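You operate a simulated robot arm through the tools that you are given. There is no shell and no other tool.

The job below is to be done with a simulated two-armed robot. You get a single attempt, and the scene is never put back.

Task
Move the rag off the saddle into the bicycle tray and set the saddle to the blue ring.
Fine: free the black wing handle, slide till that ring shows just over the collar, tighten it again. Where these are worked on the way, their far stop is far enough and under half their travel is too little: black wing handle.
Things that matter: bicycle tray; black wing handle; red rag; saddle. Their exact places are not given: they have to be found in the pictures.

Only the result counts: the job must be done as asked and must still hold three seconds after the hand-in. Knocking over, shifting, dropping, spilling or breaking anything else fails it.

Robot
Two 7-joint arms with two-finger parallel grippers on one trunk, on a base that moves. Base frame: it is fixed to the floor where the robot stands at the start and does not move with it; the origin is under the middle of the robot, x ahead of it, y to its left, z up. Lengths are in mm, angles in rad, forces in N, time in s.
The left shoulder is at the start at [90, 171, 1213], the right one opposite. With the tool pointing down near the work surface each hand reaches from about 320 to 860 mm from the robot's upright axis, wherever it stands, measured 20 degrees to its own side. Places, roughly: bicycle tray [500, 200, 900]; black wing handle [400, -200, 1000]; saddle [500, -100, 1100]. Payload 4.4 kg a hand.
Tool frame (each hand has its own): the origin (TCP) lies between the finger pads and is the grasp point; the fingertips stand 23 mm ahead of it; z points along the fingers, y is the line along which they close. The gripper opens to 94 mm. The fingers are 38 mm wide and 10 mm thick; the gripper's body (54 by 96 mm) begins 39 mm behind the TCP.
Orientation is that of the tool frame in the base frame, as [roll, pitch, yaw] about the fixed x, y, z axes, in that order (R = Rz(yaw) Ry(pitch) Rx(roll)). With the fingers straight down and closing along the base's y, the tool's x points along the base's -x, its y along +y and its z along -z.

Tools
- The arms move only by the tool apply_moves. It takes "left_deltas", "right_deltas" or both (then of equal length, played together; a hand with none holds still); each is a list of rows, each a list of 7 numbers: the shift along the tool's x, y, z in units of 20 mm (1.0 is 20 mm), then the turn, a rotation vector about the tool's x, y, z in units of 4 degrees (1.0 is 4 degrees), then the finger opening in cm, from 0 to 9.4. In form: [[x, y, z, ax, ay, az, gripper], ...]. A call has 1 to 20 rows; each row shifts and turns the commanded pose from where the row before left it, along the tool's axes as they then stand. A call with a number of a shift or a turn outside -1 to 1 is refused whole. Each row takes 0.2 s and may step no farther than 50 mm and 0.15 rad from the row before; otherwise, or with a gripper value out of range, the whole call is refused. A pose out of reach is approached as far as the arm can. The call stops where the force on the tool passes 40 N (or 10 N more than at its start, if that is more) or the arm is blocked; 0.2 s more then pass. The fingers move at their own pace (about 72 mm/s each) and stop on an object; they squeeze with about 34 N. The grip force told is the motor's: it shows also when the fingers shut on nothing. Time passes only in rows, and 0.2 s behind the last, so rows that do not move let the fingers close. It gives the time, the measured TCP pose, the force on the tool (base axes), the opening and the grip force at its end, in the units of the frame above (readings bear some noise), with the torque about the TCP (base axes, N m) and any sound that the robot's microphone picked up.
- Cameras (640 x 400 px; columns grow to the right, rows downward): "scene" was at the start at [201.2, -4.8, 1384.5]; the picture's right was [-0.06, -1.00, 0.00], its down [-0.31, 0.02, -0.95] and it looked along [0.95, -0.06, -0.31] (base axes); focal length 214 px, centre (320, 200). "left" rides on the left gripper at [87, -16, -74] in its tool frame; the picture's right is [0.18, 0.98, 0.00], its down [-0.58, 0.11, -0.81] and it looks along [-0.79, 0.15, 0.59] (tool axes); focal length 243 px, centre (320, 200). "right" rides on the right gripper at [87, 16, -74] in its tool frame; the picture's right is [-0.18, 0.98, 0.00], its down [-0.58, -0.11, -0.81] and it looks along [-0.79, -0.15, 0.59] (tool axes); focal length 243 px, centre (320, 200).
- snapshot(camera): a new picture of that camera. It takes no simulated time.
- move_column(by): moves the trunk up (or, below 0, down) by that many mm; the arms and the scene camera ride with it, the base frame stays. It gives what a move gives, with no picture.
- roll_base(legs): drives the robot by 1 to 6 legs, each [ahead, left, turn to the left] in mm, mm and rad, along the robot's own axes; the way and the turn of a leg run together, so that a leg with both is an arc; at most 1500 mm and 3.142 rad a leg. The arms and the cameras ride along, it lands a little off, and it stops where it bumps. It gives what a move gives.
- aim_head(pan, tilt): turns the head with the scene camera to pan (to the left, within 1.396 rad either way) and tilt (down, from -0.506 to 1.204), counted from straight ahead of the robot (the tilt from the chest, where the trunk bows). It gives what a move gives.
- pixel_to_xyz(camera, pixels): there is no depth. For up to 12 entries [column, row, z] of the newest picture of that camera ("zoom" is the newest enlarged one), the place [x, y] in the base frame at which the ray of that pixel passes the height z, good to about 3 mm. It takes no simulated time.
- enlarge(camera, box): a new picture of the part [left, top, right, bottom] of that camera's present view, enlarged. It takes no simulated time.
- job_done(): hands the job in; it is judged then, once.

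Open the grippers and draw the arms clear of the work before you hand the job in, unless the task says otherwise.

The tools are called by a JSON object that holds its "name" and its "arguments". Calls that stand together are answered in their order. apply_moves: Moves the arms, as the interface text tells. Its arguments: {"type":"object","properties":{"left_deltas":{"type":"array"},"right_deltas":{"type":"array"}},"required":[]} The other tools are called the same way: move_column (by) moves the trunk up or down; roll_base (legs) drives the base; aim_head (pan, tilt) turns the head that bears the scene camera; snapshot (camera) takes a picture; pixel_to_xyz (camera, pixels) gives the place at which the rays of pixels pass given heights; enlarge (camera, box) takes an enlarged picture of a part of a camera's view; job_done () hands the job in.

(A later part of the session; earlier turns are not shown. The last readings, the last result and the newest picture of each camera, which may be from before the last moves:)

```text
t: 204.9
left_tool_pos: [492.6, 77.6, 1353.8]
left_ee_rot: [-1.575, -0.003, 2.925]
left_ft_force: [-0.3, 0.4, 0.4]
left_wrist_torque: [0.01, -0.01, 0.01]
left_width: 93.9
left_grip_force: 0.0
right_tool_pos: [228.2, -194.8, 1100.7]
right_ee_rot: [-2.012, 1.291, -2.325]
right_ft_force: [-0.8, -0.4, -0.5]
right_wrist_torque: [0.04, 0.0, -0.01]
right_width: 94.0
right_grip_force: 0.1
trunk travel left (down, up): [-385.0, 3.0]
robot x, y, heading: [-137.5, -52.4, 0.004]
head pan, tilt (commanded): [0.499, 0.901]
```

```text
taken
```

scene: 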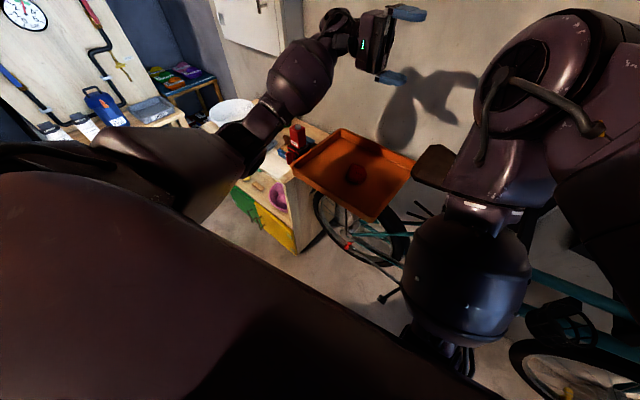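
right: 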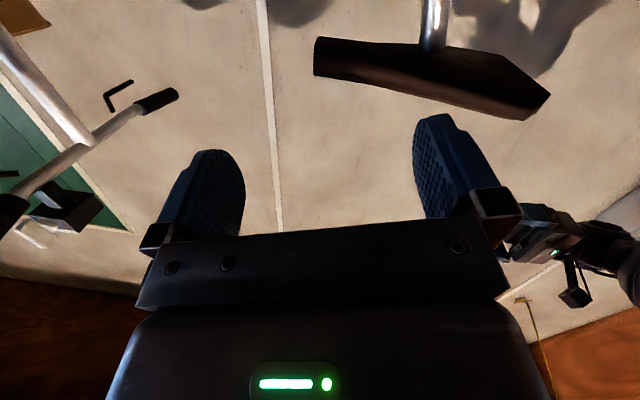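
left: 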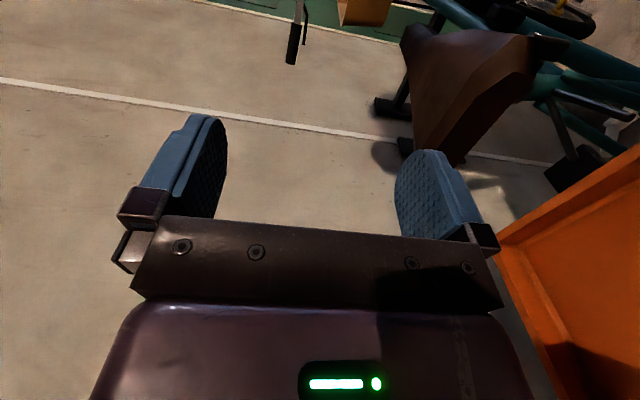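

Good overview: the left forearm is high above the bench. I lower the left hand 150 mm toward saddle height and lower the right hand 80 mm so its camera sees the collar again.

{"name": "apply_moves", "arguments": {"left_deltas": [[0, 0.8, 0, 0, 0, 0, 9.4], [0, 1, 0, 0, 0, 0, 9.4], [0, 1, 0, 0, 0, 0, 9.4], [0, 1, 0, 0, 0, 0, 9.4], [0, 1, 0, 0, 0, 0, 9.4], [0, 1, 0, 0, 0, 0, 9.4], [0, 1, 0, 0, 0, 0, 9.4], [0, 0.7, 0, 0, 0, 0, 9.4]], "right_deltas": [[1, 0, 0, 0, 0, 0, 9.4], [1, 0, 0, 0, 0, 0, 9.4], [1, 0, 0, 0, 0, 0, 9.4], [1, 0, 0, 0, 0, 0, 9.4], [0, 0, 0, 0, 0, 0, 9.4], [0, 0, 0, 0, 0, 0, 9.4], [0, 0, 0, 0, 0, 0, 9.4], [0, 0, 0, 0, 0, 0, 9.4]]}}

{"name": "snapshot", "arguments": {"camera": "left"}}

{"name": "snapshot", "arguments": {"camera": "right"}}

{"name": "snapshot", "arguments": {"camera": "scene"}}

```text
t: 206.7
left_tool_pos: [491.5, 78.4, 1201.4]
left_ee_rot: [-1.575, -0.003, 2.925]
left_ft_force: [1.0, -0.1, -0.3]
left_wrist_torque: [-0.01, -0.01, 0.0]
left_width: 93.9
left_grip_force: 0.0
right_tool_pos: [222.8, -173.7, 1054.6]
right_ee_rot: [-2.012, 1.308, -2.367]
right_ft_force: [-0.8, 0.3, -0.5]
right_wrist_torque: [-0.01, -0.01, 0.02]
right_width: 94.3
right_grip_force: 0.0
right hand out of reach, approached as far as the arm can: row 1, 2, 3, 4
trunk travel left (down, up): [-385.0, 3.0]
robot x, y, heading: [-139.9, -46.9, -0.001]
head pan, tilt (commanded): [0.499, 0.901]
```

```text
taken
```

left: 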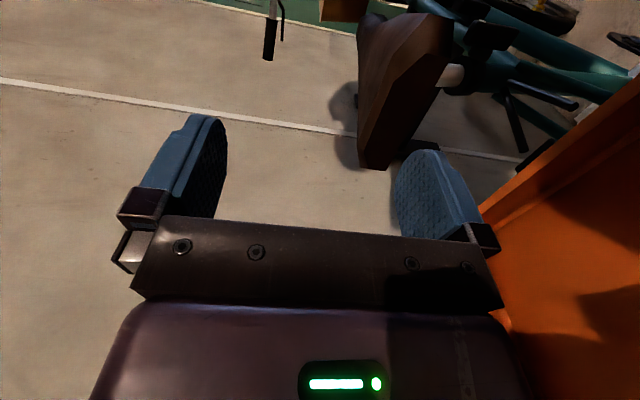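

```text
taken
```

right: 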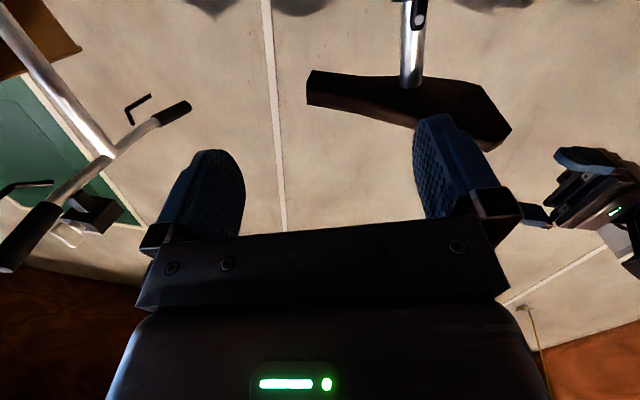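

```text
taken
```

scene: 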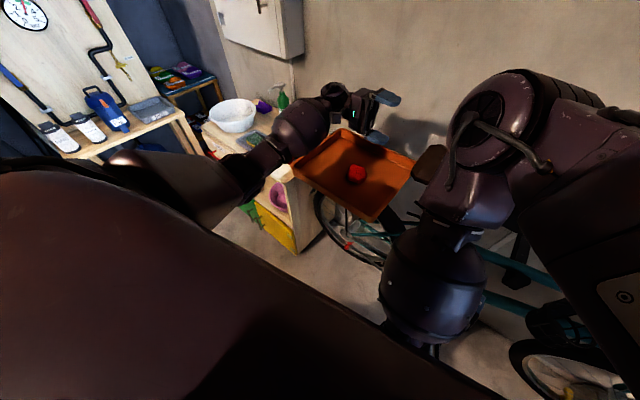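

I check the forearm's height over the red bottle: rays through the forearm barrel and its lower edge.

{"name": "pixel_to_xyz", "arguments": {"camera": "scene", "pixels": [[302, 130, 1200], [302, 130, 1150], [302, 158, 1150], [302, 158, 1070], [250, 160, 1200], [250, 160, 1100], [340, 95, 1200], [325, 150, 1070], [325, 150, 1000]]}}

{"name": "enlarge", "arguments": {"camera": "scene", "box": [200, 60, 460, 240]}}

```text
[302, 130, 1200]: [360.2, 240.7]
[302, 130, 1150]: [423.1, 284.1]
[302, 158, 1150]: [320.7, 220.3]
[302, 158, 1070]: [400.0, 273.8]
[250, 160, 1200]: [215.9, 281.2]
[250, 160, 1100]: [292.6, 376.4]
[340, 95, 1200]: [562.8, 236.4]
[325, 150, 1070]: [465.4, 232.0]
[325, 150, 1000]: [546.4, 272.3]
```

```text
2.22 times, centred on (330, 150) of scene
```

zoom: 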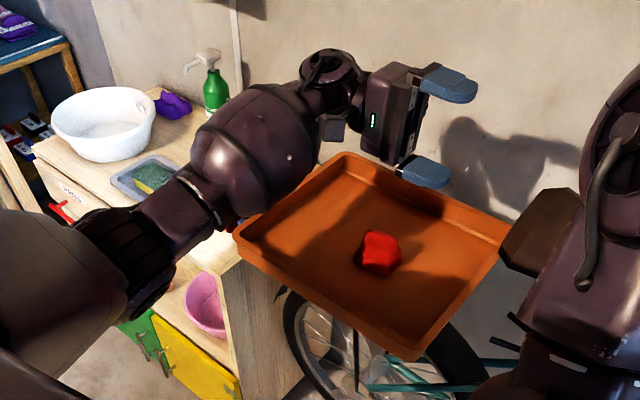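

The forearm runs toward the robot at y≈240–280, well clear of the bottle at y≈367. I lower the left hand to z≈1130 and inspect.

{"name": "apply_moves", "arguments": {"left_deltas": [[0, 0.9, 0, 0, 0, 0, 9.4], [0, 0.9, 0, 0, 0, 0, 9.4], [0, 0.9, 0, 0, 0, 0, 9.4], [0, 0.8, 0, 0, 0, 0, 9.4], [0, 0, 0, 0, 0, 0, 9.4]]}}

{"name": "snapshot", "arguments": {"camera": "left"}}

{"name": "enlarge", "arguments": {"camera": "left", "box": [240, 0, 500, 180]}}

{"name": "snapshot", "arguments": {"camera": "scene"}}

```text
t: 207.9
left_tool_pos: [491.7, 78.6, 1132.6]
left_ee_rot: [-1.575, -0.004, 2.925]
left_ft_force: [0.3, 0.2, -0.1]
left_wrist_torque: [0.0, -0.01, 0.02]
left_width: 94.0
left_grip_force: 0.1
right_tool_pos: [222.1, -175.6, 1055.1]
right_ee_rot: [-1.999, 1.303, -2.353]
right_ft_force: [0.1, -0.6, 0.2]
right_wrist_torque: [0.0, 0.0, -0.01]
right_width: 94.1
right_grip_force: 0.0
trunk travel left (down, up): [-385.0, 3.0]
robot x, y, heading: [-137.4, -52.2, 0.001]
head pan, tilt (commanded): [0.499, 0.901]
```

```text
taken
```

left: 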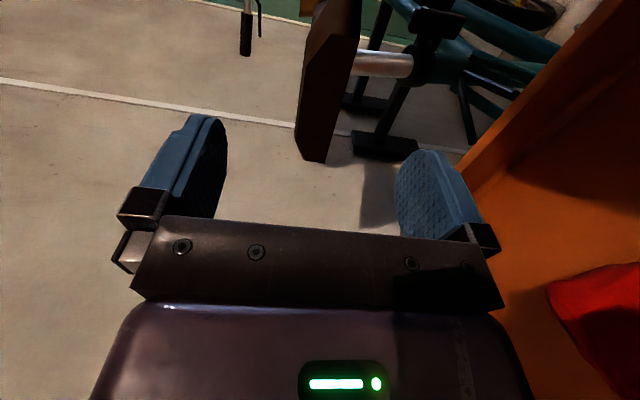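

```text
2.22 times, centred on (370, 90) of left
```

zoom: 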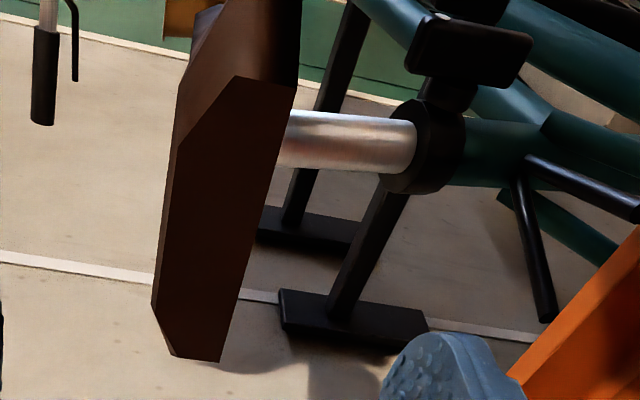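

```text
taken
```

scene: 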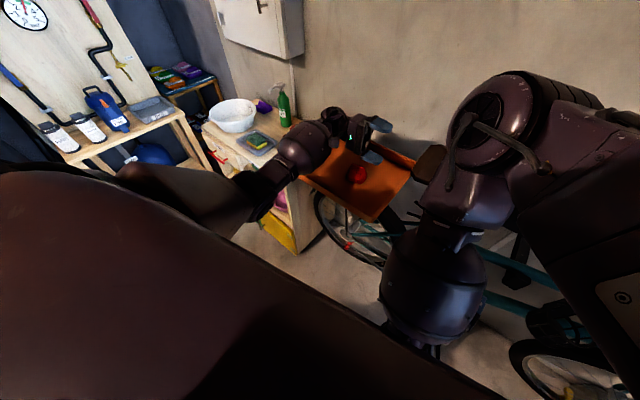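

From the left camera: the saddle's rear face spans z≈1110–1144 and its centre lies 33 mm farther from the robot, ~110 mm ahead. This view also shows post, collar and the turned handle well. I shift, lower 6 mm and advance 85 mm.

{"name": "apply_moves", "arguments": {"left_deltas": [[-0.8, 0.3, 0, 0, 0, 0, 9.4], [-0.8, 0, 0, 0, 0, 0, 9.4], [0, 0, 0.8, 0, 0, 0, 9.4], [0, 0, 0.9, 0, 0, 0, 9.4], [0, 0, 0.9, 0, 0, 0, 9.4], [0, 0, 0.9, 0, 0, 0, 9.4], [0, 0, 0.75, 0, 0, 0, 9.4], [0, 0, 0, 0, 0, 0, 9.4]]}}

{"name": "snapshot", "arguments": {"camera": "left"}}

{"name": "enlarge", "arguments": {"camera": "left", "box": [200, 0, 460, 180]}}

```text
t: 209.7
left_tool_pos: [488.9, -9.1, 1128.6]
left_ee_rot: [-1.574, -0.005, 2.927]
left_ft_force: [-0.4, -0.3, 0.7]
left_wrist_torque: [-0.01, 0.0, -0.04]
left_width: 94.1
left_grip_force: 0.1
left hand out of reach, approached as far as the arm can: row 1, 2
right_tool_pos: [222.5, -174.9, 1054.2]
right_ee_rot: [-2.003, 1.303, -2.357]
right_ft_force: [0.6, -0.1, 0.1]
right_wrist_torque: [0.01, -0.04, -0.01]
right_width: 93.8
right_grip_force: 0.1
trunk travel left (down, up): [-385.0, 3.0]
robot x, y, heading: [-139.0, -53.5, -0.001]
head pan, tilt (commanded): [0.499, 0.901]
```

```text
taken
```

left: 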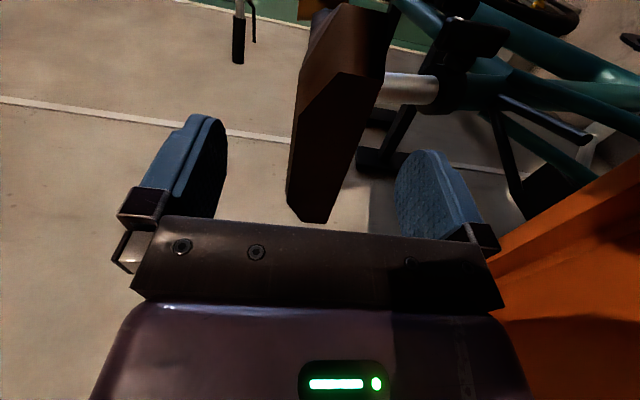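

```text
2.22 times, centred on (330, 90) of left
```

zoom: 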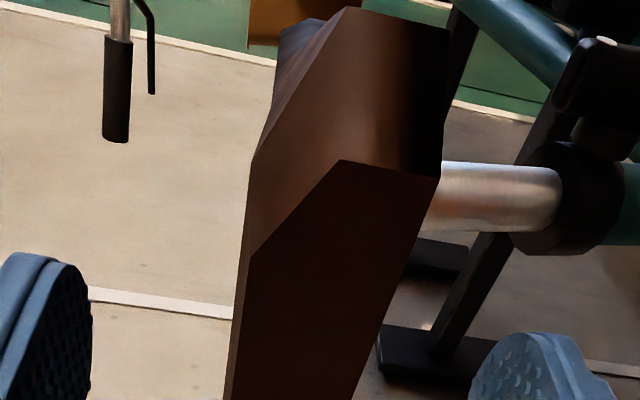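

The left hand is about 10 mm off the saddle's centre line, good enough; the rear edge is 24 mm ahead. I advance 22 mm so the fingers straddle it.

{"name": "apply_moves", "arguments": {"left_deltas": [[0, 0, 0.6, 0, 0, 0, 9.4], [0, 0, 0.5, 0, 0, 0, 9.4], [0, 0, 0, 0, 0, 0, 9.4]]}}

{"name": "snapshot", "arguments": {"camera": "left"}}

{"name": "snapshot", "arguments": {"camera": "scene"}}

```text
t: 210.5
left_tool_pos: [483.4, -29.5, 1129.7]
left_ee_rot: [-1.575, -0.004, 2.926]
left_ft_force: [0.5, -0.2, 0.2]
left_wrist_torque: [0.02, -0.01, -0.03]
left_width: 94.0
left_grip_force: 0.2
right_tool_pos: [222.6, -175.6, 1055.3]
right_ee_rot: [-2.003, 1.304, -2.359]
right_ft_force: [-0.1, 1.1, 0.7]
right_wrist_torque: [0.02, 0.01, -0.01]
right_width: 94.0
right_grip_force: 0.1
trunk travel left (down, up): [-385.0, 3.0]
robot x, y, heading: [-137.7, -50.8, 0.001]
head pan, tilt (commanded): [0.499, 0.901]
```

```text
taken
```

left: 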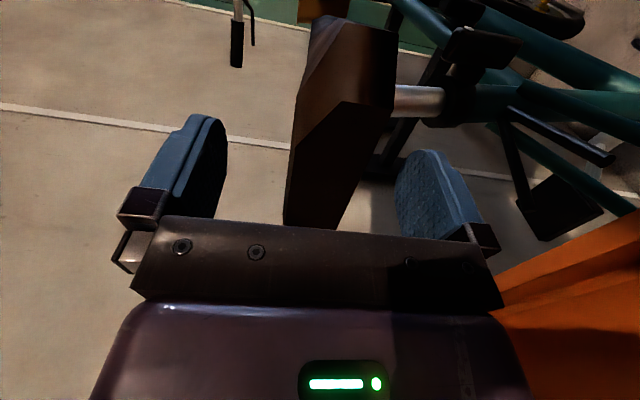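

```text
taken
```

scene: 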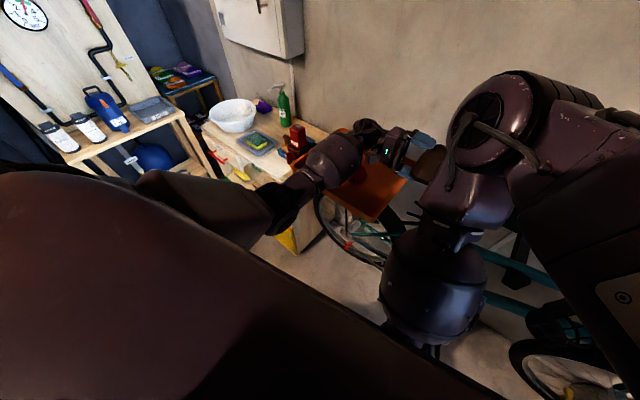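

The fingers straddle the saddle's rear edge. I lower 3 mm and close on it.

{"name": "apply_moves", "arguments": {"left_deltas": [[0, 0.15, 0, 0, 0, 0, 9.4], [0, 0, 0, 0, 0, 0, 6], [0, 0, 0, 0, 0, 0, 4.5], [0, 0, 0, 0, 0, 0, 4.2]]}}

{"name": "snapshot", "arguments": {"camera": "left"}}

```text
t: 211.5
left_tool_pos: [483.6, -29.2, 1126.5]
left_ee_rot: [-1.575, -0.003, 2.925]
left_ft_force: [-0.1, -0.7, -1.4]
left_wrist_torque: [0.0, -0.04, 0.02]
left_width: 42.8
left_grip_force: 0.7
right_tool_pos: [222.3, -175.9, 1053.9]
right_ee_rot: [-2.005, 1.302, -2.359]
right_ft_force: [1.0, 0.0, -0.6]
right_wrist_torque: [0.01, 0.02, -0.01]
right_width: 94.0
right_grip_force: 0.0
trunk travel left (down, up): [-385.0, 3.0]
robot x, y, heading: [-137.0, -51.5, 0.004]
head pan, tilt (commanded): [0.499, 0.901]
```

```text
taken
```

left: 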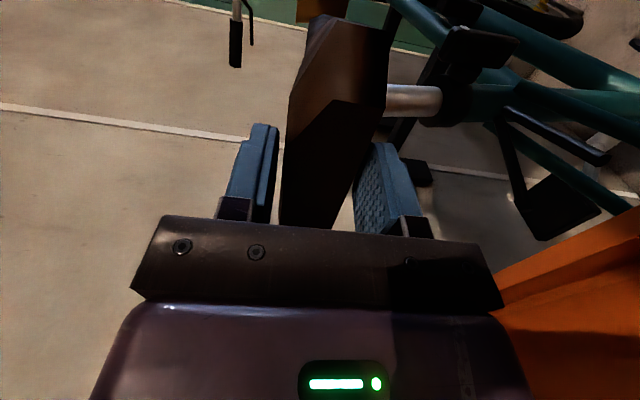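

The fingers are just at the saddle's surfaces. I close fully to hold it.

{"name": "apply_moves", "arguments": {"left_deltas": [[0, 0, 0, 0, 0, 0, 3.5], [0, 0, 0, 0, 0, 0, 0], [0, 0, 0, 0, 0, 0, 0]]}}

{"name": "snapshot", "arguments": {"camera": "left"}}

{"name": "enlarge", "arguments": {"camera": "left", "box": [370, 20, 540, 160]}}

```text
t: 212.3
left_tool_pos: [483.9, -29.2, 1126.3]
left_ee_rot: [-1.576, -0.005, 2.927]
left_ft_force: [-3.4, 1.6, -13.7]
left_wrist_torque: [0.28, -0.9, 0.08]
left_width: 35.9
left_grip_force: 45.2
right_tool_pos: [222.3, -175.0, 1053.8]
right_ee_rot: [-2.006, 1.301, -2.358]
right_ft_force: [-0.2, -0.2, -0.4]
right_wrist_torque: [0.01, 0.02, 0.02]
right_width: 93.9
right_grip_force: 0.1
trunk travel left (down, up): [-385.0, 3.0]
robot x, y, heading: [-135.2, -53.4, 0.003]
head pan, tilt (commanded): [0.499, 0.901]
```

```text
taken
```

left: 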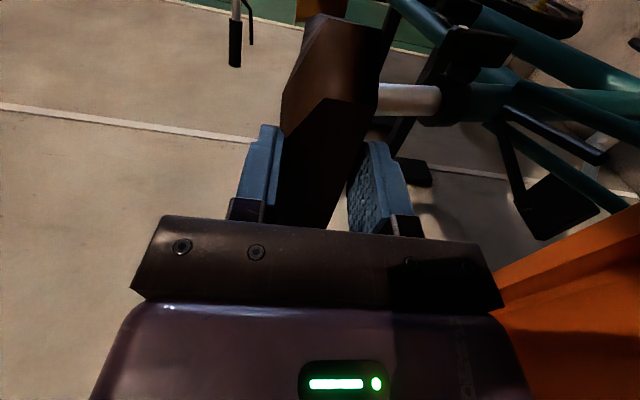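

```text
2.86 times, centred on (455, 90) of left
```

zoom: 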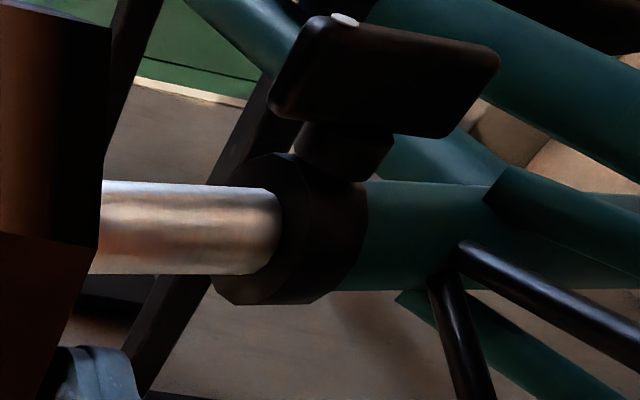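

The saddle is held (35.9 mm, 45 N). I try lifting it 6 mm along the post's direction and read the force.

{"name": "apply_moves", "arguments": {"left_deltas": [[0, -0.15, -0.03, 0, 0, 0, 0], [0, -0.15, -0.03, 0, 0, 0, 0], [0, 0, 0, 0, 0, 0, 0]]}}

{"name": "enlarge", "arguments": {"camera": "left", "box": [370, 20, 540, 160]}}

```text
t: 213.1
left_tool_pos: [484.1, -27.9, 1131.3]
left_ee_rot: [-1.574, -0.003, 2.926]
left_ft_force: [-3.8, 7.0, -13.4]
left_wrist_torque: [0.22, -1.0, -0.5]
left_width: 35.6
left_grip_force: 45.2
right_tool_pos: [223.0, -174.1, 1055.3]
right_ee_rot: [-2.003, 1.303, -2.358]
right_ft_force: [-0.7, -0.6, -0.1]
right_wrist_torque: [0.01, -0.02, -0.03]
right_width: 94.0
right_grip_force: 0.0
trunk travel left (down, up): [-385.0, 3.0]
robot x, y, heading: [-138.9, -52.5, 0.003]
head pan, tilt (commanded): [0.499, 0.901]
```

```text
2.86 times, centred on (455, 90) of left
```

zoom: 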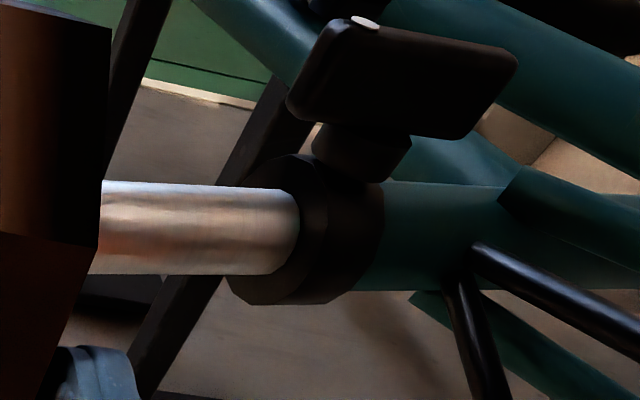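

The post length grew (collar edge moved from col 280 to 298), so the saddle slides up freely at about 13 N. I keep lifting 12 mm and watch for the rings.

{"name": "apply_moves", "arguments": {"left_deltas": [[0, -0.15, -0.033, 0, 0, 0, 0], [0, -0.15, -0.033, 0, 0, 0, 0], [0, -0.15, -0.033, 0, 0, 0, 0], [0, -0.15, -0.033, 0, 0, 0, 0], [0, 0, 0, 0, 0, 0, 0]]}}

{"name": "enlarge", "arguments": {"camera": "left", "box": [370, 20, 540, 160]}}

```text
t: 214.3
left_tool_pos: [485.2, -25.0, 1143.7]
left_ee_rot: [-1.575, -0.005, 2.925]
left_ft_force: [-4.5, 12.2, -15.0]
left_wrist_torque: [0.12, -1.28, -0.97]
left_width: 35.6
left_grip_force: 44.9
right_tool_pos: [223.2, -175.1, 1054.6]
right_ee_rot: [-2.003, 1.302, -2.357]
right_ft_force: [0.2, -0.5, 0.6]
right_wrist_torque: [0.0, 0.0, -0.01]
right_width: 93.9
right_grip_force: 0.2
trunk travel left (down, up): [-385.0, 3.0]
robot x, y, heading: [-132.0, -51.4, -0.002]
head pan, tilt (commanded): [0.499, 0.901]
```

```text
2.86 times, centred on (455, 90) of left
```

zoom: 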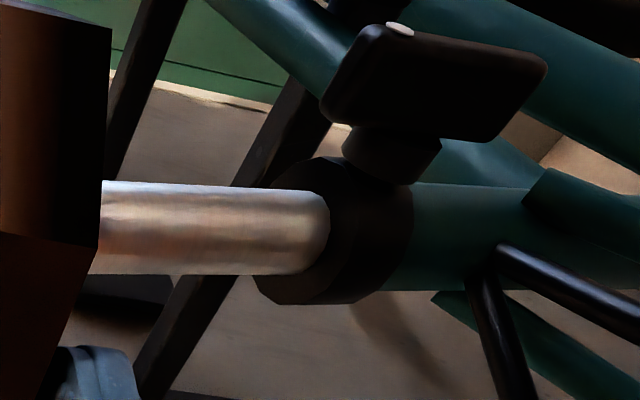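

No ring yet; a +y force of 12 N shows the post leans a bit more. I lift 12 mm more with a steeper lean.

{"name": "apply_moves", "arguments": {"left_deltas": [[0, -0.15, -0.08, 0, 0, 0, 0], [0, -0.15, -0.045, 0, 0, 0, 0], [0, -0.15, -0.045, 0, 0, 0, 0], [0, -0.15, -0.045, 0, 0, 0, 0], [0, 0, 0, 0, 0, 0, 0]]}}

{"name": "enlarge", "arguments": {"camera": "left", "box": [370, 20, 540, 160]}}

```text
t: 215.5
left_tool_pos: [485.2, -20.8, 1156.7]
left_ee_rot: [-1.574, -0.004, 2.924]
left_ft_force: [-7.0, 9.6, -13.4]
left_wrist_torque: [-0.29, -0.88, 0.68]
left_width: 35.8
left_grip_force: 45.4
right_tool_pos: [222.4, -175.1, 1055.6]
right_ee_rot: [-2.004, 1.303, -2.357]
right_ft_force: [-0.1, 1.0, -0.2]
right_wrist_torque: [0.01, -0.03, 0.0]
right_width: 94.1
right_grip_force: 0.1
trunk travel left (down, up): [-385.0, 3.0]
robot x, y, heading: [-138.5, -50.7, -0.002]
head pan, tilt (commanded): [0.499, 0.901]
```

```text
2.86 times, centred on (455, 90) of left
```

zoom: 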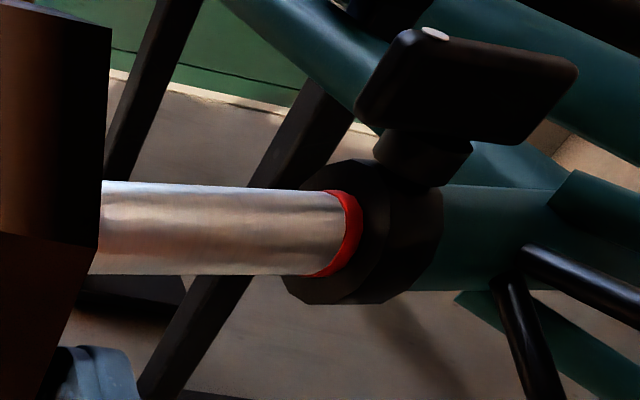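

A red ring has emerged; the blue one must be further down. I keep lifting 12 mm.

{"name": "apply_moves", "arguments": {"left_deltas": [[0, -0.15, -0.07, 0, 0, 0, 0], [0, -0.15, -0.045, 0, 0, 0, 0], [0, -0.15, -0.045, 0, 0, 0, 0], [0, -0.15, -0.045, 0, 0, 0, 0], [0, 0, 0, 0, 0, 0, 0]]}}

{"name": "enlarge", "arguments": {"camera": "left", "box": [370, 20, 540, 160]}}

```text
t: 216.7
left_tool_pos: [486.4, -17.1, 1169.4]
left_ee_rot: [-1.575, -0.004, 2.924]
left_ft_force: [-6.3, 3.5, -11.9]
left_wrist_torque: [-0.22, -0.65, 0.8]
left_width: 35.7
left_grip_force: 45.5
right_tool_pos: [222.0, -175.7, 1054.9]
right_ee_rot: [-2.003, 1.303, -2.358]
right_ft_force: [0.2, 0.7, -0.2]
right_wrist_torque: [0.03, 0.04, 0.01]
right_width: 94.4
right_grip_force: 0.2
trunk travel left (down, up): [-385.0, 3.0]
robot x, y, heading: [-142.0, -52.4, 0.003]
head pan, tilt (commanded): [0.499, 0.901]
```

```text
2.86 times, centred on (455, 90) of left
```

zoom: 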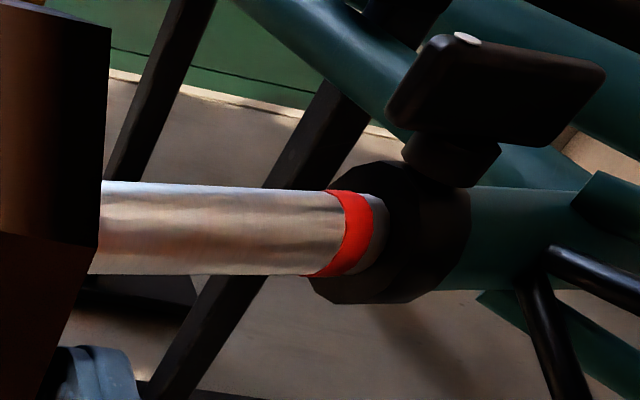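

The red ring is fully out with bare post beneath it. I continue.

{"name": "apply_moves", "arguments": {"left_deltas": [[0, -0.15, -0.045, 0, 0, 0, 0], [0, -0.15, -0.045, 0, 0, 0, 0], [0, -0.15, -0.045, 0, 0, 0, 0], [0, -0.15, -0.045, 0, 0, 0, 0], [0, 0, 0, 0, 0, 0, 0]]}}

{"name": "enlarge", "arguments": {"camera": "left", "box": [370, 20, 540, 160]}}

```text
t: 217.9
left_tool_pos: [486.3, -14.3, 1180.4]
left_ee_rot: [-1.575, -0.004, 2.925]
left_ft_force: [-8.4, -0.5, -10.1]
left_wrist_torque: [-0.17, -1.15, 0.07]
left_width: 35.8
left_grip_force: 44.4
right_tool_pos: [223.2, -176.1, 1054.2]
right_ee_rot: [-2.007, 1.305, -2.359]
right_ft_force: [0.0, -0.1, 0.6]
right_wrist_torque: [-0.04, -0.02, 0.0]
right_width: 93.9
right_grip_force: 0.0
trunk travel left (down, up): [-385.0, 3.0]
robot x, y, heading: [-137.1, -49.3, 0.002]
head pan, tilt (commanded): [0.499, 0.901]
```

```text
2.86 times, centred on (455, 90) of left
```

zoom: 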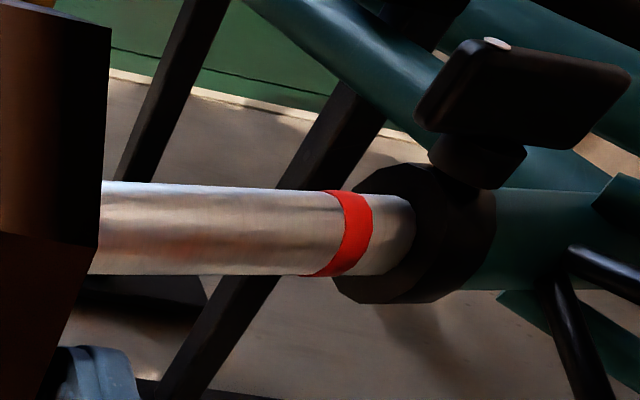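

Still only red. I lift another 12 mm.

{"name": "apply_moves", "arguments": {"left_deltas": [[0, -0.15, -0.042, 0, 0, 0, 0], [0, -0.15, -0.042, 0, 0, 0, 0], [0, -0.15, -0.042, 0, 0, 0, 0], [0, -0.15, -0.042, 0, 0, 0, 0], [0, 0, 0, 0, 0, 0, 0]]}}

{"name": "enlarge", "arguments": {"camera": "left", "box": [390, 20, 560, 160]}}

```text
t: 219.1
left_tool_pos: [488.5, -12.2, 1191.2]
left_ee_rot: [-1.574, -0.003, 2.925]
left_ft_force: [-6.8, -0.2, -11.1]
left_wrist_torque: [0.06, -0.8, -1.0]
left_width: 35.6
left_grip_force: 45.5
right_tool_pos: [221.7, -176.8, 1053.2]
right_ee_rot: [-2.006, 1.303, -2.359]
right_ft_force: [0.1, 0.5, -0.2]
right_wrist_torque: [-0.01, -0.01, -0.02]
right_width: 94.1
right_grip_force: 0.0
trunk travel left (down, up): [-385.0, 3.0]
robot x, y, heading: [-139.3, -46.6, 0.001]
head pan, tilt (commanded): [0.499, 0.901]
```

```text
2.86 times, centred on (475, 90) of left
```

zoom: 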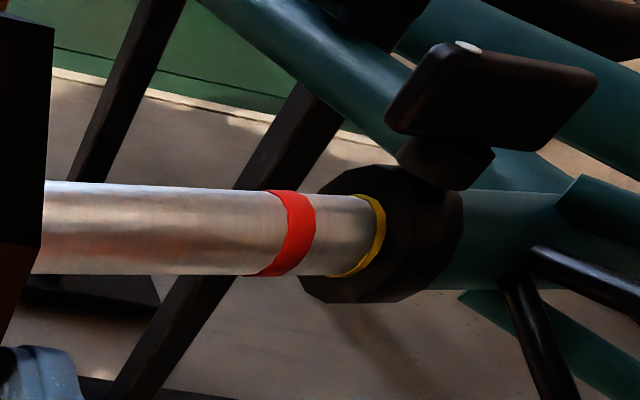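

A yellow ring appears next, about 37 mm after red. I lift another 24 mm.

{"name": "apply_moves", "arguments": {"left_deltas": [[0, -0.15, -0.042, 0, 0, 0, 0], [0, -0.15, -0.042, 0, 0, 0, 0], [0, -0.15, -0.042, 0, 0, 0, 0], [0, -0.15, -0.042, 0, 0, 0, 0], [0, -0.15, -0.042, 0, 0, 0, 0], [0, -0.15, -0.042, 0, 0, 0, 0], [0, -0.15, -0.042, 0, 0, 0, 0], [0, -0.15, -0.042, 0, 0, 0, 0], [0, 0, 0, 0, 0, 0, 0]]}}

{"name": "enlarge", "arguments": {"camera": "left", "box": [400, 20, 590, 160]}}

```text
t: 221.1
left_tool_pos: [488.0, -5.3, 1216.0]
left_ee_rot: [-1.573, -0.004, 2.926]
left_ft_force: [-10.7, 2.2, -10.4]
left_wrist_torque: [0.12, -0.86, -0.75]
left_width: 36.0
left_grip_force: 45.4
right_tool_pos: [221.8, -174.9, 1054.3]
right_ee_rot: [-2.003, 1.304, -2.359]
right_ft_force: [0.2, 0.4, 0.6]
right_wrist_torque: [-0.01, 0.01, -0.01]
right_width: 94.0
right_grip_force: 0.0
trunk travel left (down, up): [-385.0, 3.0]
robot x, y, heading: [-138.6, -51.0, 0.0]
head pan, tilt (commanded): [0.499, 0.901]
```

```text
2.86 times, centred on (495, 90) of left
```

zoom: 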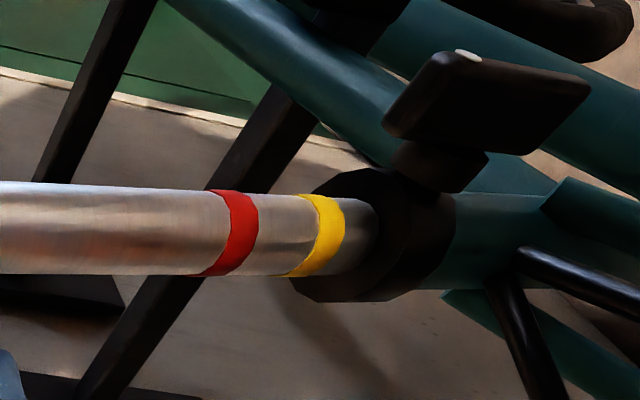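

Yellow is fully out. By the spacing, the next ring should start after about 9 mm. I lift 12 mm.

{"name": "apply_moves", "arguments": {"left_deltas": [[0, -0.15, -0.042, 0, 0, 0, 0], [0, -0.15, -0.042, 0, 0, 0, 0], [0, -0.15, -0.042, 0, 0, 0, 0], [0, -0.15, -0.042, 0, 0, 0, 0], [0, 0, 0, 0, 0, 0, 0]]}}

{"name": "enlarge", "arguments": {"camera": "left", "box": [420, 20, 610, 160]}}

{"name": "snapshot", "arguments": {"camera": "right"}}

```text
t: 222.3
left_tool_pos: [489.4, -2.0, 1228.3]
left_ee_rot: [-1.574, -0.004, 2.926]
left_ft_force: [-10.9, 2.8, -11.1]
left_wrist_torque: [0.07, -0.73, -0.73]
left_width: 36.0
left_grip_force: 45.2
right_tool_pos: [222.6, -176.4, 1055.1]
right_ee_rot: [-2.005, 1.304, -2.358]
right_ft_force: [0.1, 0.4, 0.2]
right_wrist_torque: [0.0, 0.0, -0.01]
right_width: 94.0
right_grip_force: 0.0
trunk travel left (down, up): [-385.0, 3.0]
robot x, y, heading: [-138.8, -50.5, 0.002]
head pan, tilt (commanded): [0.499, 0.901]
```

```text
2.86 times, centred on (515, 90) of left
```

zoom: 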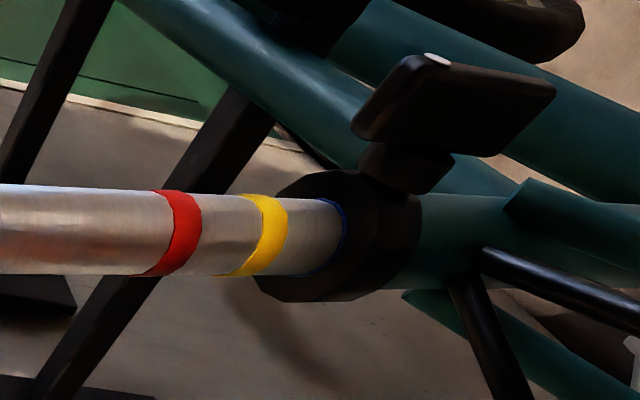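

```text
taken
```

right: 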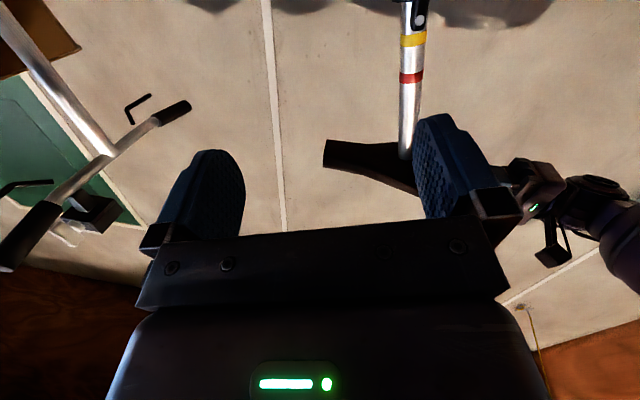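

A thin blue edge now shows at the collar (345,220). By the other rings (≈15 mm wide) I need about 14–15 mm more for it to stand just over the collar. I lift 9 mm first.

{"name": "apply_moves", "arguments": {"left_deltas": [[0, -0.15, -0.042, 0, 0, 0, 0], [0, -0.15, -0.042, 0, 0, 0, 0], [0, -0.15, -0.042, 0, 0, 0, 0], [0, 0, 0, 0, 0, 0, 0]]}}

{"name": "enlarge", "arguments": {"camera": "left", "box": [440, 40, 580, 140]}}

```text
t: 223.3
left_tool_pos: [490.9, 0.9, 1238.5]
left_ee_rot: [-1.573, -0.004, 2.927]
left_ft_force: [-10.5, 4.6, -11.6]
left_wrist_torque: [0.19, -0.8, -0.49]
left_width: 35.9
left_grip_force: 45.0
right_tool_pos: [223.1, -174.9, 1054.8]
right_ee_rot: [-2.002, 1.304, -2.358]
right_ft_force: [0.1, -0.7, -0.5]
right_wrist_torque: [0.03, 0.01, -0.03]
right_width: 94.3
right_grip_force: 0.0
trunk travel left (down, up): [-385.0, 3.0]
robot x, y, heading: [-141.0, -48.8, 0.002]
head pan, tilt (commanded): [0.499, 0.901]
```

```text
4.00 times, centred on (510, 90) of left
```

zoom: 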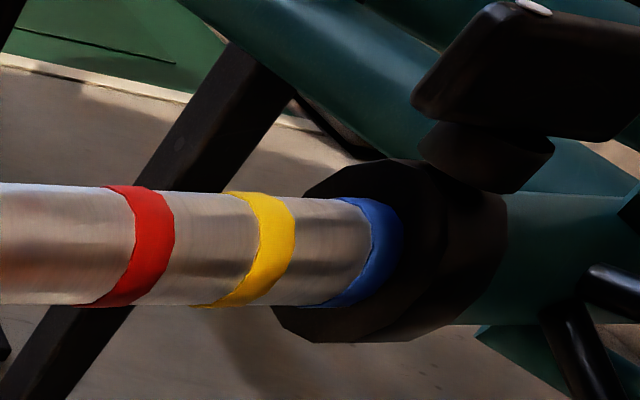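

Blue shows almost its full width. I zoom closer to judge the lower edge.

{"name": "enlarge", "arguments": {"camera": "left", "box": [480, 60, 550, 120]}}

{"name": "enlarge", "arguments": {"camera": "right", "box": [380, 0, 460, 70]}}

```text
6.67 times, centred on (515, 90) of left
```

zoom: 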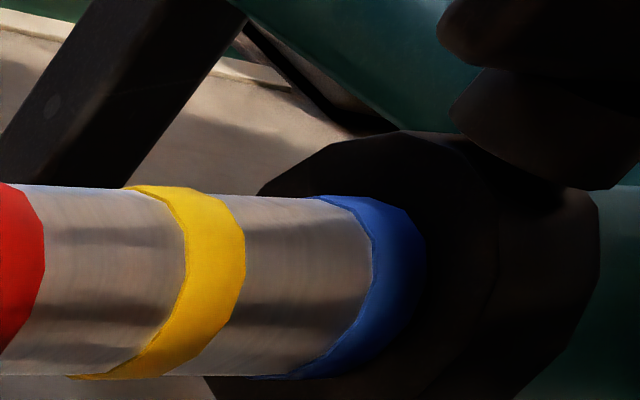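

```text
5.71 times, centred on (420, 35) of right
```

zoom: 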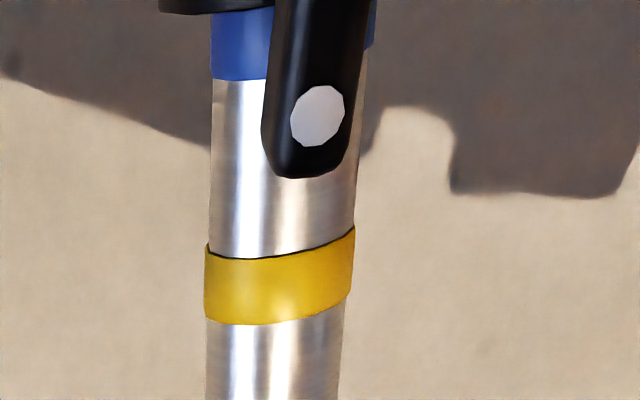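

Both cameras show the blue ring fully out with its lower edge right at the collar. I add about 1.5 mm so it stands just over it, and check again.

{"name": "apply_moves", "arguments": {"left_deltas": [[0, -0.075, -0.02, 0, 0, 0, 0], [0, 0, 0, 0, 0, 0, 0], [0, 0, 0, 0, 0, 0, 0]]}}

{"name": "enlarge", "arguments": {"camera": "left", "box": [480, 60, 550, 120]}}

{"name": "enlarge", "arguments": {"camera": "right", "box": [380, 0, 460, 70]}}

```text
t: 224.1
left_tool_pos: [490.6, 1.4, 1239.9]
left_ee_rot: [-1.574, -0.005, 2.926]
left_ft_force: [-10.8, 3.6, -11.4]
left_wrist_torque: [-0.02, -0.76, -0.18]
left_width: 35.9
left_grip_force: 45.1
right_tool_pos: [221.8, -174.1, 1055.5]
right_ee_rot: [-2.002, 1.303, -2.357]
right_ft_force: [1.0, -0.8, -0.3]
right_wrist_torque: [-0.03, -0.02, -0.01]
right_width: 93.9
right_grip_force: 0.0
trunk travel left (down, up): [-385.0, 3.0]
robot x, y, heading: [-139.6, -51.4, 0.003]
head pan, tilt (commanded): [0.499, 0.901]
```

```text
6.67 times, centred on (515, 90) of left
```

zoom: 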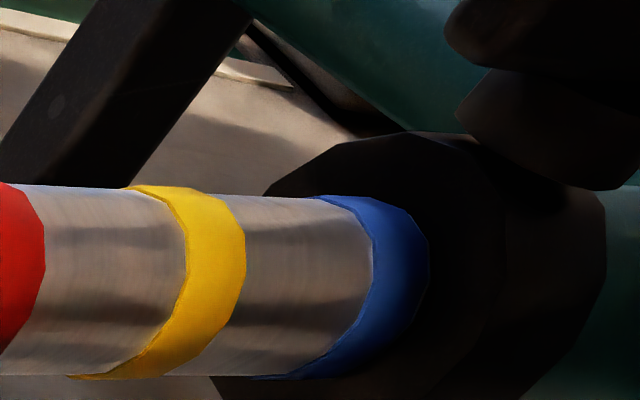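

```text
5.71 times, centred on (420, 35) of right
```

zoom: 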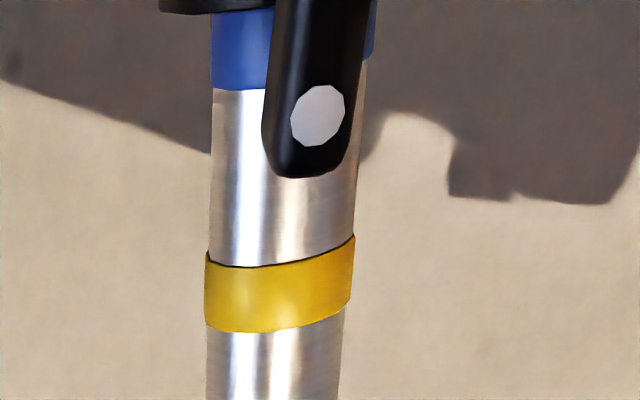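

The blue ring stands just over the collar, lower edge at its rim. The left hand holds the saddle; now I bring the right hand back in front of the handle, aligned with its 97° position.

{"name": "apply_moves", "arguments": {"right_deltas": [[0.287, 0.663, 0.5, -0.29, -0.32, 0.25, 9.4], [0.287, 0.663, 0.5, -0.29, -0.32, 0.25, 9.4], [0.287, 0.663, 0.5, -0.29, -0.32, 0.25, 9.4], [0.287, 0.663, 0.5, -0.29, -0.32, 0.25, 9.4], [0.287, 0.663, 0.5, -0.29, -0.32, 0.25, 9.4], [0.287, 0.663, 0.5, -0.29, -0.32, 0.25, 9.4], [0, 0, 0, 0, 0, 0, 9.4]]}}

{"name": "snapshot", "arguments": {"camera": "right"}}

```text
t: 225.7
left_tool_pos: [490.6, 0.2, 1239.7]
left_ee_rot: [-1.574, -0.002, 2.927]
left_ft_force: [-7.9, 6.0, -5.2]
left_wrist_torque: [-0.3, -0.67, -0.44]
left_width: 36.0
left_grip_force: 45.2
right_tool_pos: [297.7, -95.6, 1013.9]
right_ee_rot: [-1.61, 1.434, -1.805]
right_ft_force: [0.0, 0.2, -0.3]
right_wrist_torque: [0.0, 0.0, 0.01]
right_width: 94.1
right_grip_force: 0.1
right hand out of reach, approached as far as the arm can: row 1, 2, 3, 4, 5
trunk travel left (down, up): [-385.0, 3.0]
robot x, y, heading: [-139.3, -52.3, 0.003]
head pan, tilt (commanded): [0.499, 0.901]
```

```text
taken
```

right: 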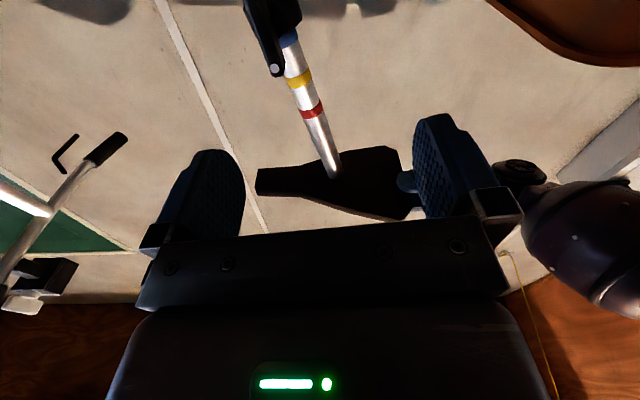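

Orientation is right but it ended 33 mm too far left. I move right/down to the approach point and check.

{"name": "apply_moves", "arguments": {"right_deltas": [[0.55, -0.76, 0.145, 0.18, 0.02, 0, 9.4], [0.55, -0.76, 0.145, 0.18, 0.02, 0, 9.4], [0, 0, 0, 0, 0, 0, 9.4], [0, 0, 0, 0, 0, 0, 9.4]]}}

{"name": "snapshot", "arguments": {"camera": "right"}}

{"name": "enlarge", "arguments": {"camera": "right", "box": [220, 0, 420, 140]}}

```text
t: 226.7
left_tool_pos: [490.3, -0.1, 1239.0]
left_ee_rot: [-1.573, -0.001, 2.928]
left_ft_force: [-6.5, 4.9, -3.5]
left_wrist_torque: [-0.67, -0.91, -0.24]
left_width: 35.9
left_grip_force: 45.2
right_tool_pos: [308.6, -107.1, 1001.5]
right_ee_rot: [-1.679, 1.43, -1.889]
right_ft_force: [0.3, -1.0, 0.5]
right_wrist_torque: [-0.04, 0.0, -0.02]
right_width: 94.0
right_grip_force: 0.1
right hand out of reach, approached as far as the arm can: row 1, 2
trunk travel left (down, up): [-385.0, 3.0]
robot x, y, heading: [-133.7, -52.0, 0.0]
head pan, tilt (commanded): [0.499, 0.901]
```

```text
taken
```

right: 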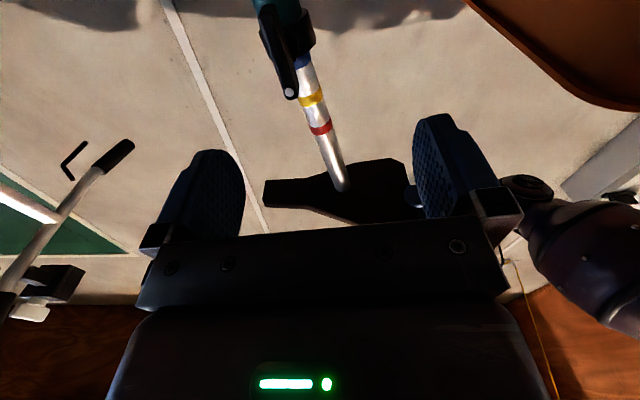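

```text
2.86 times, centred on (320, 70) of right
```

zoom: 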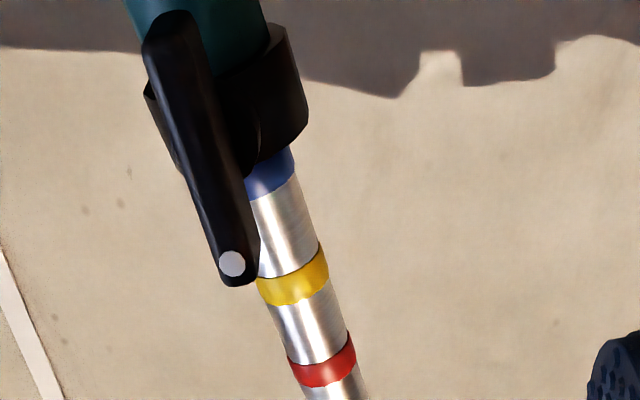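

The right arm is tight when close to the body, so I go for the point 35 mm short of the handle directly, where it reached fine before.

{"name": "apply_moves", "arguments": {"right_deltas": [[0.095, -0.31, 0.785, 0, 0, 0, 9.4], [0.095, -0.31, 0.785, 0, 0, 0, 9.4], [0.095, -0.31, 0.785, 0, 0, 0, 9.4], [0.095, -0.31, 0.785, 0, 0, 0, 9.4], [0, 0, 0, 0, 0, 0, 9.4]]}}

{"name": "snapshot", "arguments": {"camera": "right"}}

{"name": "enlarge", "arguments": {"camera": "right", "box": [200, 0, 440, 180]}}

```text
t: 227.9
left_tool_pos: [490.2, 0.0, 1238.8]
left_ee_rot: [-1.574, -0.003, 2.924]
left_ft_force: [-6.6, 4.4, -4.8]
left_wrist_torque: [-0.51, -1.06, 0.25]
left_width: 35.8
left_grip_force: 44.9
right_tool_pos: [365.3, -144.5, 996.7]
right_ee_rot: [-1.636, 1.432, -1.842]
right_ft_force: [-0.1, 0.5, 0.9]
right_wrist_torque: [-0.03, 0.0, -0.03]
right_width: 94.2
right_grip_force: 0.0
trunk travel left (down, up): [-385.0, 3.0]
robot x, y, heading: [-137.7, -50.8, 0.001]
head pan, tilt (commanded): [0.499, 0.901]
```

```text
taken
```

right: 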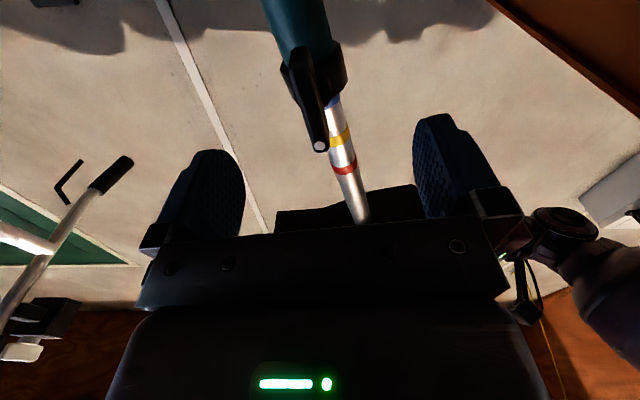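

```text
2.22 times, centred on (320, 90) of right
```

zoom: 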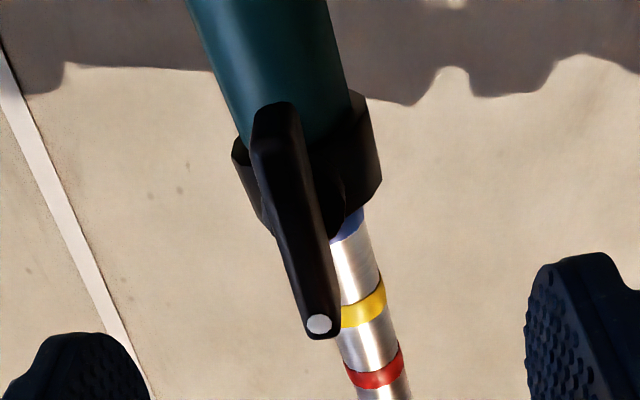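

The right hand is exactly where commanded, bar aligned within 1–2°. I trim 2.5 mm right, advance 39 mm and set the fork round the bar.

{"name": "apply_moves", "arguments": {"right_deltas": [[0.05, -0.12, 0.4, 0, 0, 0, 9.4], [0, 0, 0.6, 0, 0, 0, 9.4], [0, 0, 0.6, 0, 0, 0, 9.4], [0, 0, 0.35, 0, 0, 0, 9.4], [0, 0, 0, 0, 0, 0, 6], [0, 0, 0, 0, 0, 0, 3], [0, 0, 0, 0, 0, 0, 3]]}}

{"name": "enlarge", "arguments": {"camera": "right", "box": [180, 40, 460, 240]}}

```text
t: 229.5
left_tool_pos: [490.1, 0.9, 1239.3]
left_ee_rot: [-1.574, -0.003, 2.926]
left_ft_force: [-7.0, 5.2, -6.9]
left_wrist_torque: [-0.32, -1.0, 0.35]
left_width: 35.8
left_grip_force: 45.6
right_tool_pos: [403.5, -156.4, 996.2]
right_ee_rot: [-1.633, 1.431, -1.839]
right_ft_force: [0.1, 0.4, -0.7]
right_wrist_torque: [-0.02, 0.01, 0.0]
right_width: 30.1
right_grip_force: 0.0
trunk travel left (down, up): [-385.0, 3.0]
robot x, y, heading: [-136.6, -53.2, -0.002]
head pan, tilt (commanded): [0.499, 0.901]
```

```text
2.00 times, centred on (320, 140) of right
```

zoom: 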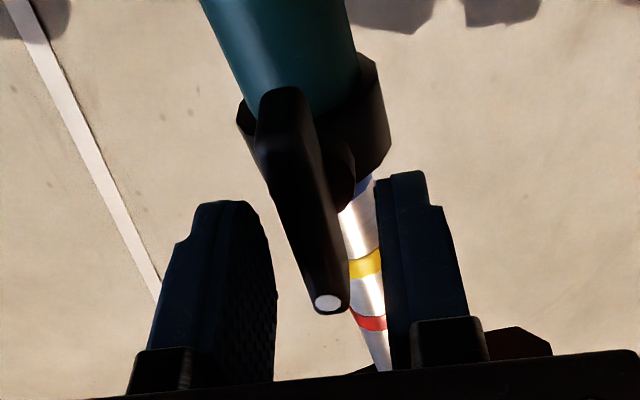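

The bar sits between the fingers. I narrow to 13.5 mm and turn clockwise 28° to begin tightening.

{"name": "apply_moves", "arguments": {"right_deltas": [[0, 0, 0, 0, 0, 0, 1.35], [0, 0, 0, 0, 0, 0, 1.35], [0, 0, 0, 0, 0, 0.8, 1.35], [0, 0, 0, 0, 0, 0.8, 1.35], [0, 0, 0, 0, 0, 0.8, 1.35], [0, 0, 0, 0, 0, 0.8, 1.35], [0, 0, 0, 0, 0, 0.8, 1.35], [0, 0, 0, 0, 0, 0.8, 1.35], [0, 0, 0, 0, 0, 0.8, 1.35], [0, 0, 0, 0, 0, 0.8, 1.35], [0, 0, 0, 0, 0, 0, 1.35]]}}

{"name": "enlarge", "arguments": {"camera": "right", "box": [180, 40, 460, 240]}}

```text
t: 231.9
left_tool_pos: [489.7, 0.2, 1239.2]
left_ee_rot: [-1.573, -0.004, 2.926]
left_ft_force: [-7.8, 7.9, -7.6]
left_wrist_torque: [-0.15, -0.89, -0.09]
left_width: 35.7
left_grip_force: 45.3
right_tool_pos: [403.5, -155.5, 995.8]
right_ee_rot: [1.598, 1.263, 1.392]
right_ft_force: [-0.7, -5.4, 1.1]
right_wrist_torque: [0.01, 0.01, -0.09]
right_width: 15.5
right_grip_force: 2.5
trunk travel left (down, up): [-385.0, 3.0]
robot x, y, heading: [-136.5, -51.3, 0.001]
head pan, tilt (commanded): [0.499, 0.901]
```

```text
2.00 times, centred on (320, 140) of right
```

zoom: 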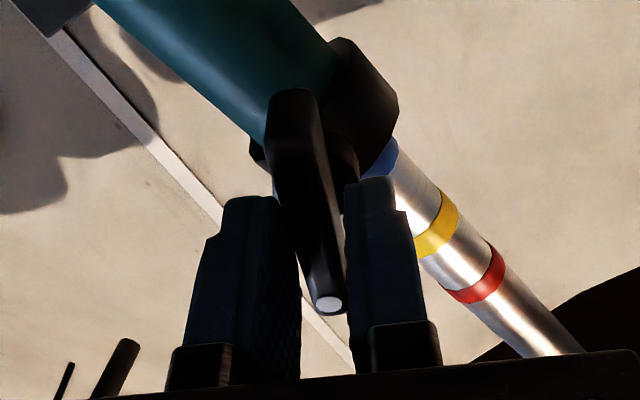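

The bar follows clockwise with small forces. I continue 32° more.

{"name": "apply_moves", "arguments": {"right_deltas": [[0, 0, 0, 0, 0, 0.8, 1.35], [0, 0, 0, 0, 0, 0.8, 1.35], [0, 0, 0, 0, 0, 0.8, 1.35], [0, 0, 0, 0, 0, 0.8, 1.35], [0, 0, 0, 0, 0, 0.8, 1.35], [0, 0, 0, 0, 0, 0.8, 1.35], [0, 0, 0, 0, 0, 0.8, 1.35], [0, 0, 0, 0, 0, 0.8, 1.35], [0, 0, 0, 0, 0, 0.8, 1.35], [0, 0, 0, 0, 0, 0.8, 1.35], [0, 0, 0, 0, 0, 0, 1.35]]}}

{"name": "enlarge", "arguments": {"camera": "right", "box": [180, 40, 460, 240]}}

{"name": "enlarge", "arguments": {"camera": "left", "box": [460, 40, 570, 130]}}

```text
t: 234.3
left_tool_pos: [490.6, 0.8, 1238.9]
left_ee_rot: [-1.574, -0.004, 2.926]
left_ft_force: [-8.0, 3.8, -6.6]
left_wrist_torque: [-0.32, -0.96, 0.11]
left_width: 35.8
left_grip_force: 45.2
right_tool_pos: [403.1, -155.1, 996.5]
right_ee_rot: [1.58, 0.703, 1.371]
right_ft_force: [-0.1, -0.7, 0.0]
right_wrist_torque: [0.0, 0.03, 0.01]
right_width: 13.7
right_grip_force: 0.1
trunk travel left (down, up): [-385.0, 3.0]
robot x, y, heading: [-135.3, -51.9, 0.002]
head pan, tilt (commanded): [0.499, 0.901]
```

```text
2.00 times, centred on (320, 140) of right
```

zoom: 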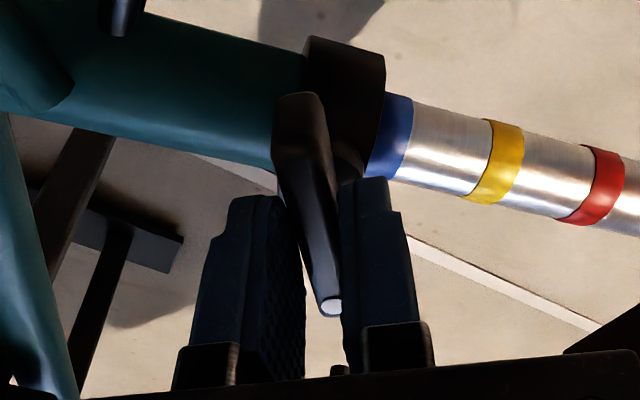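

```text
4.44 times, centred on (515, 85) of left
```

zoom: 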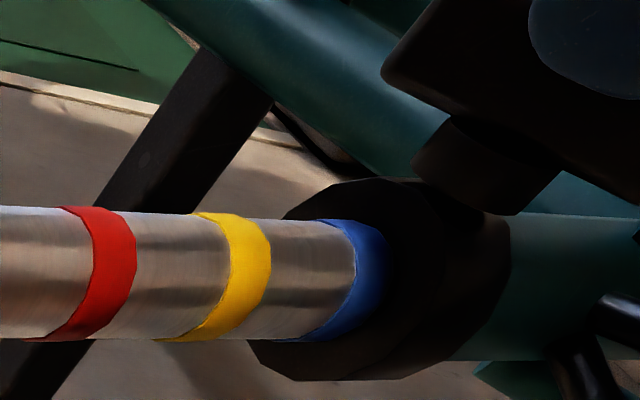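

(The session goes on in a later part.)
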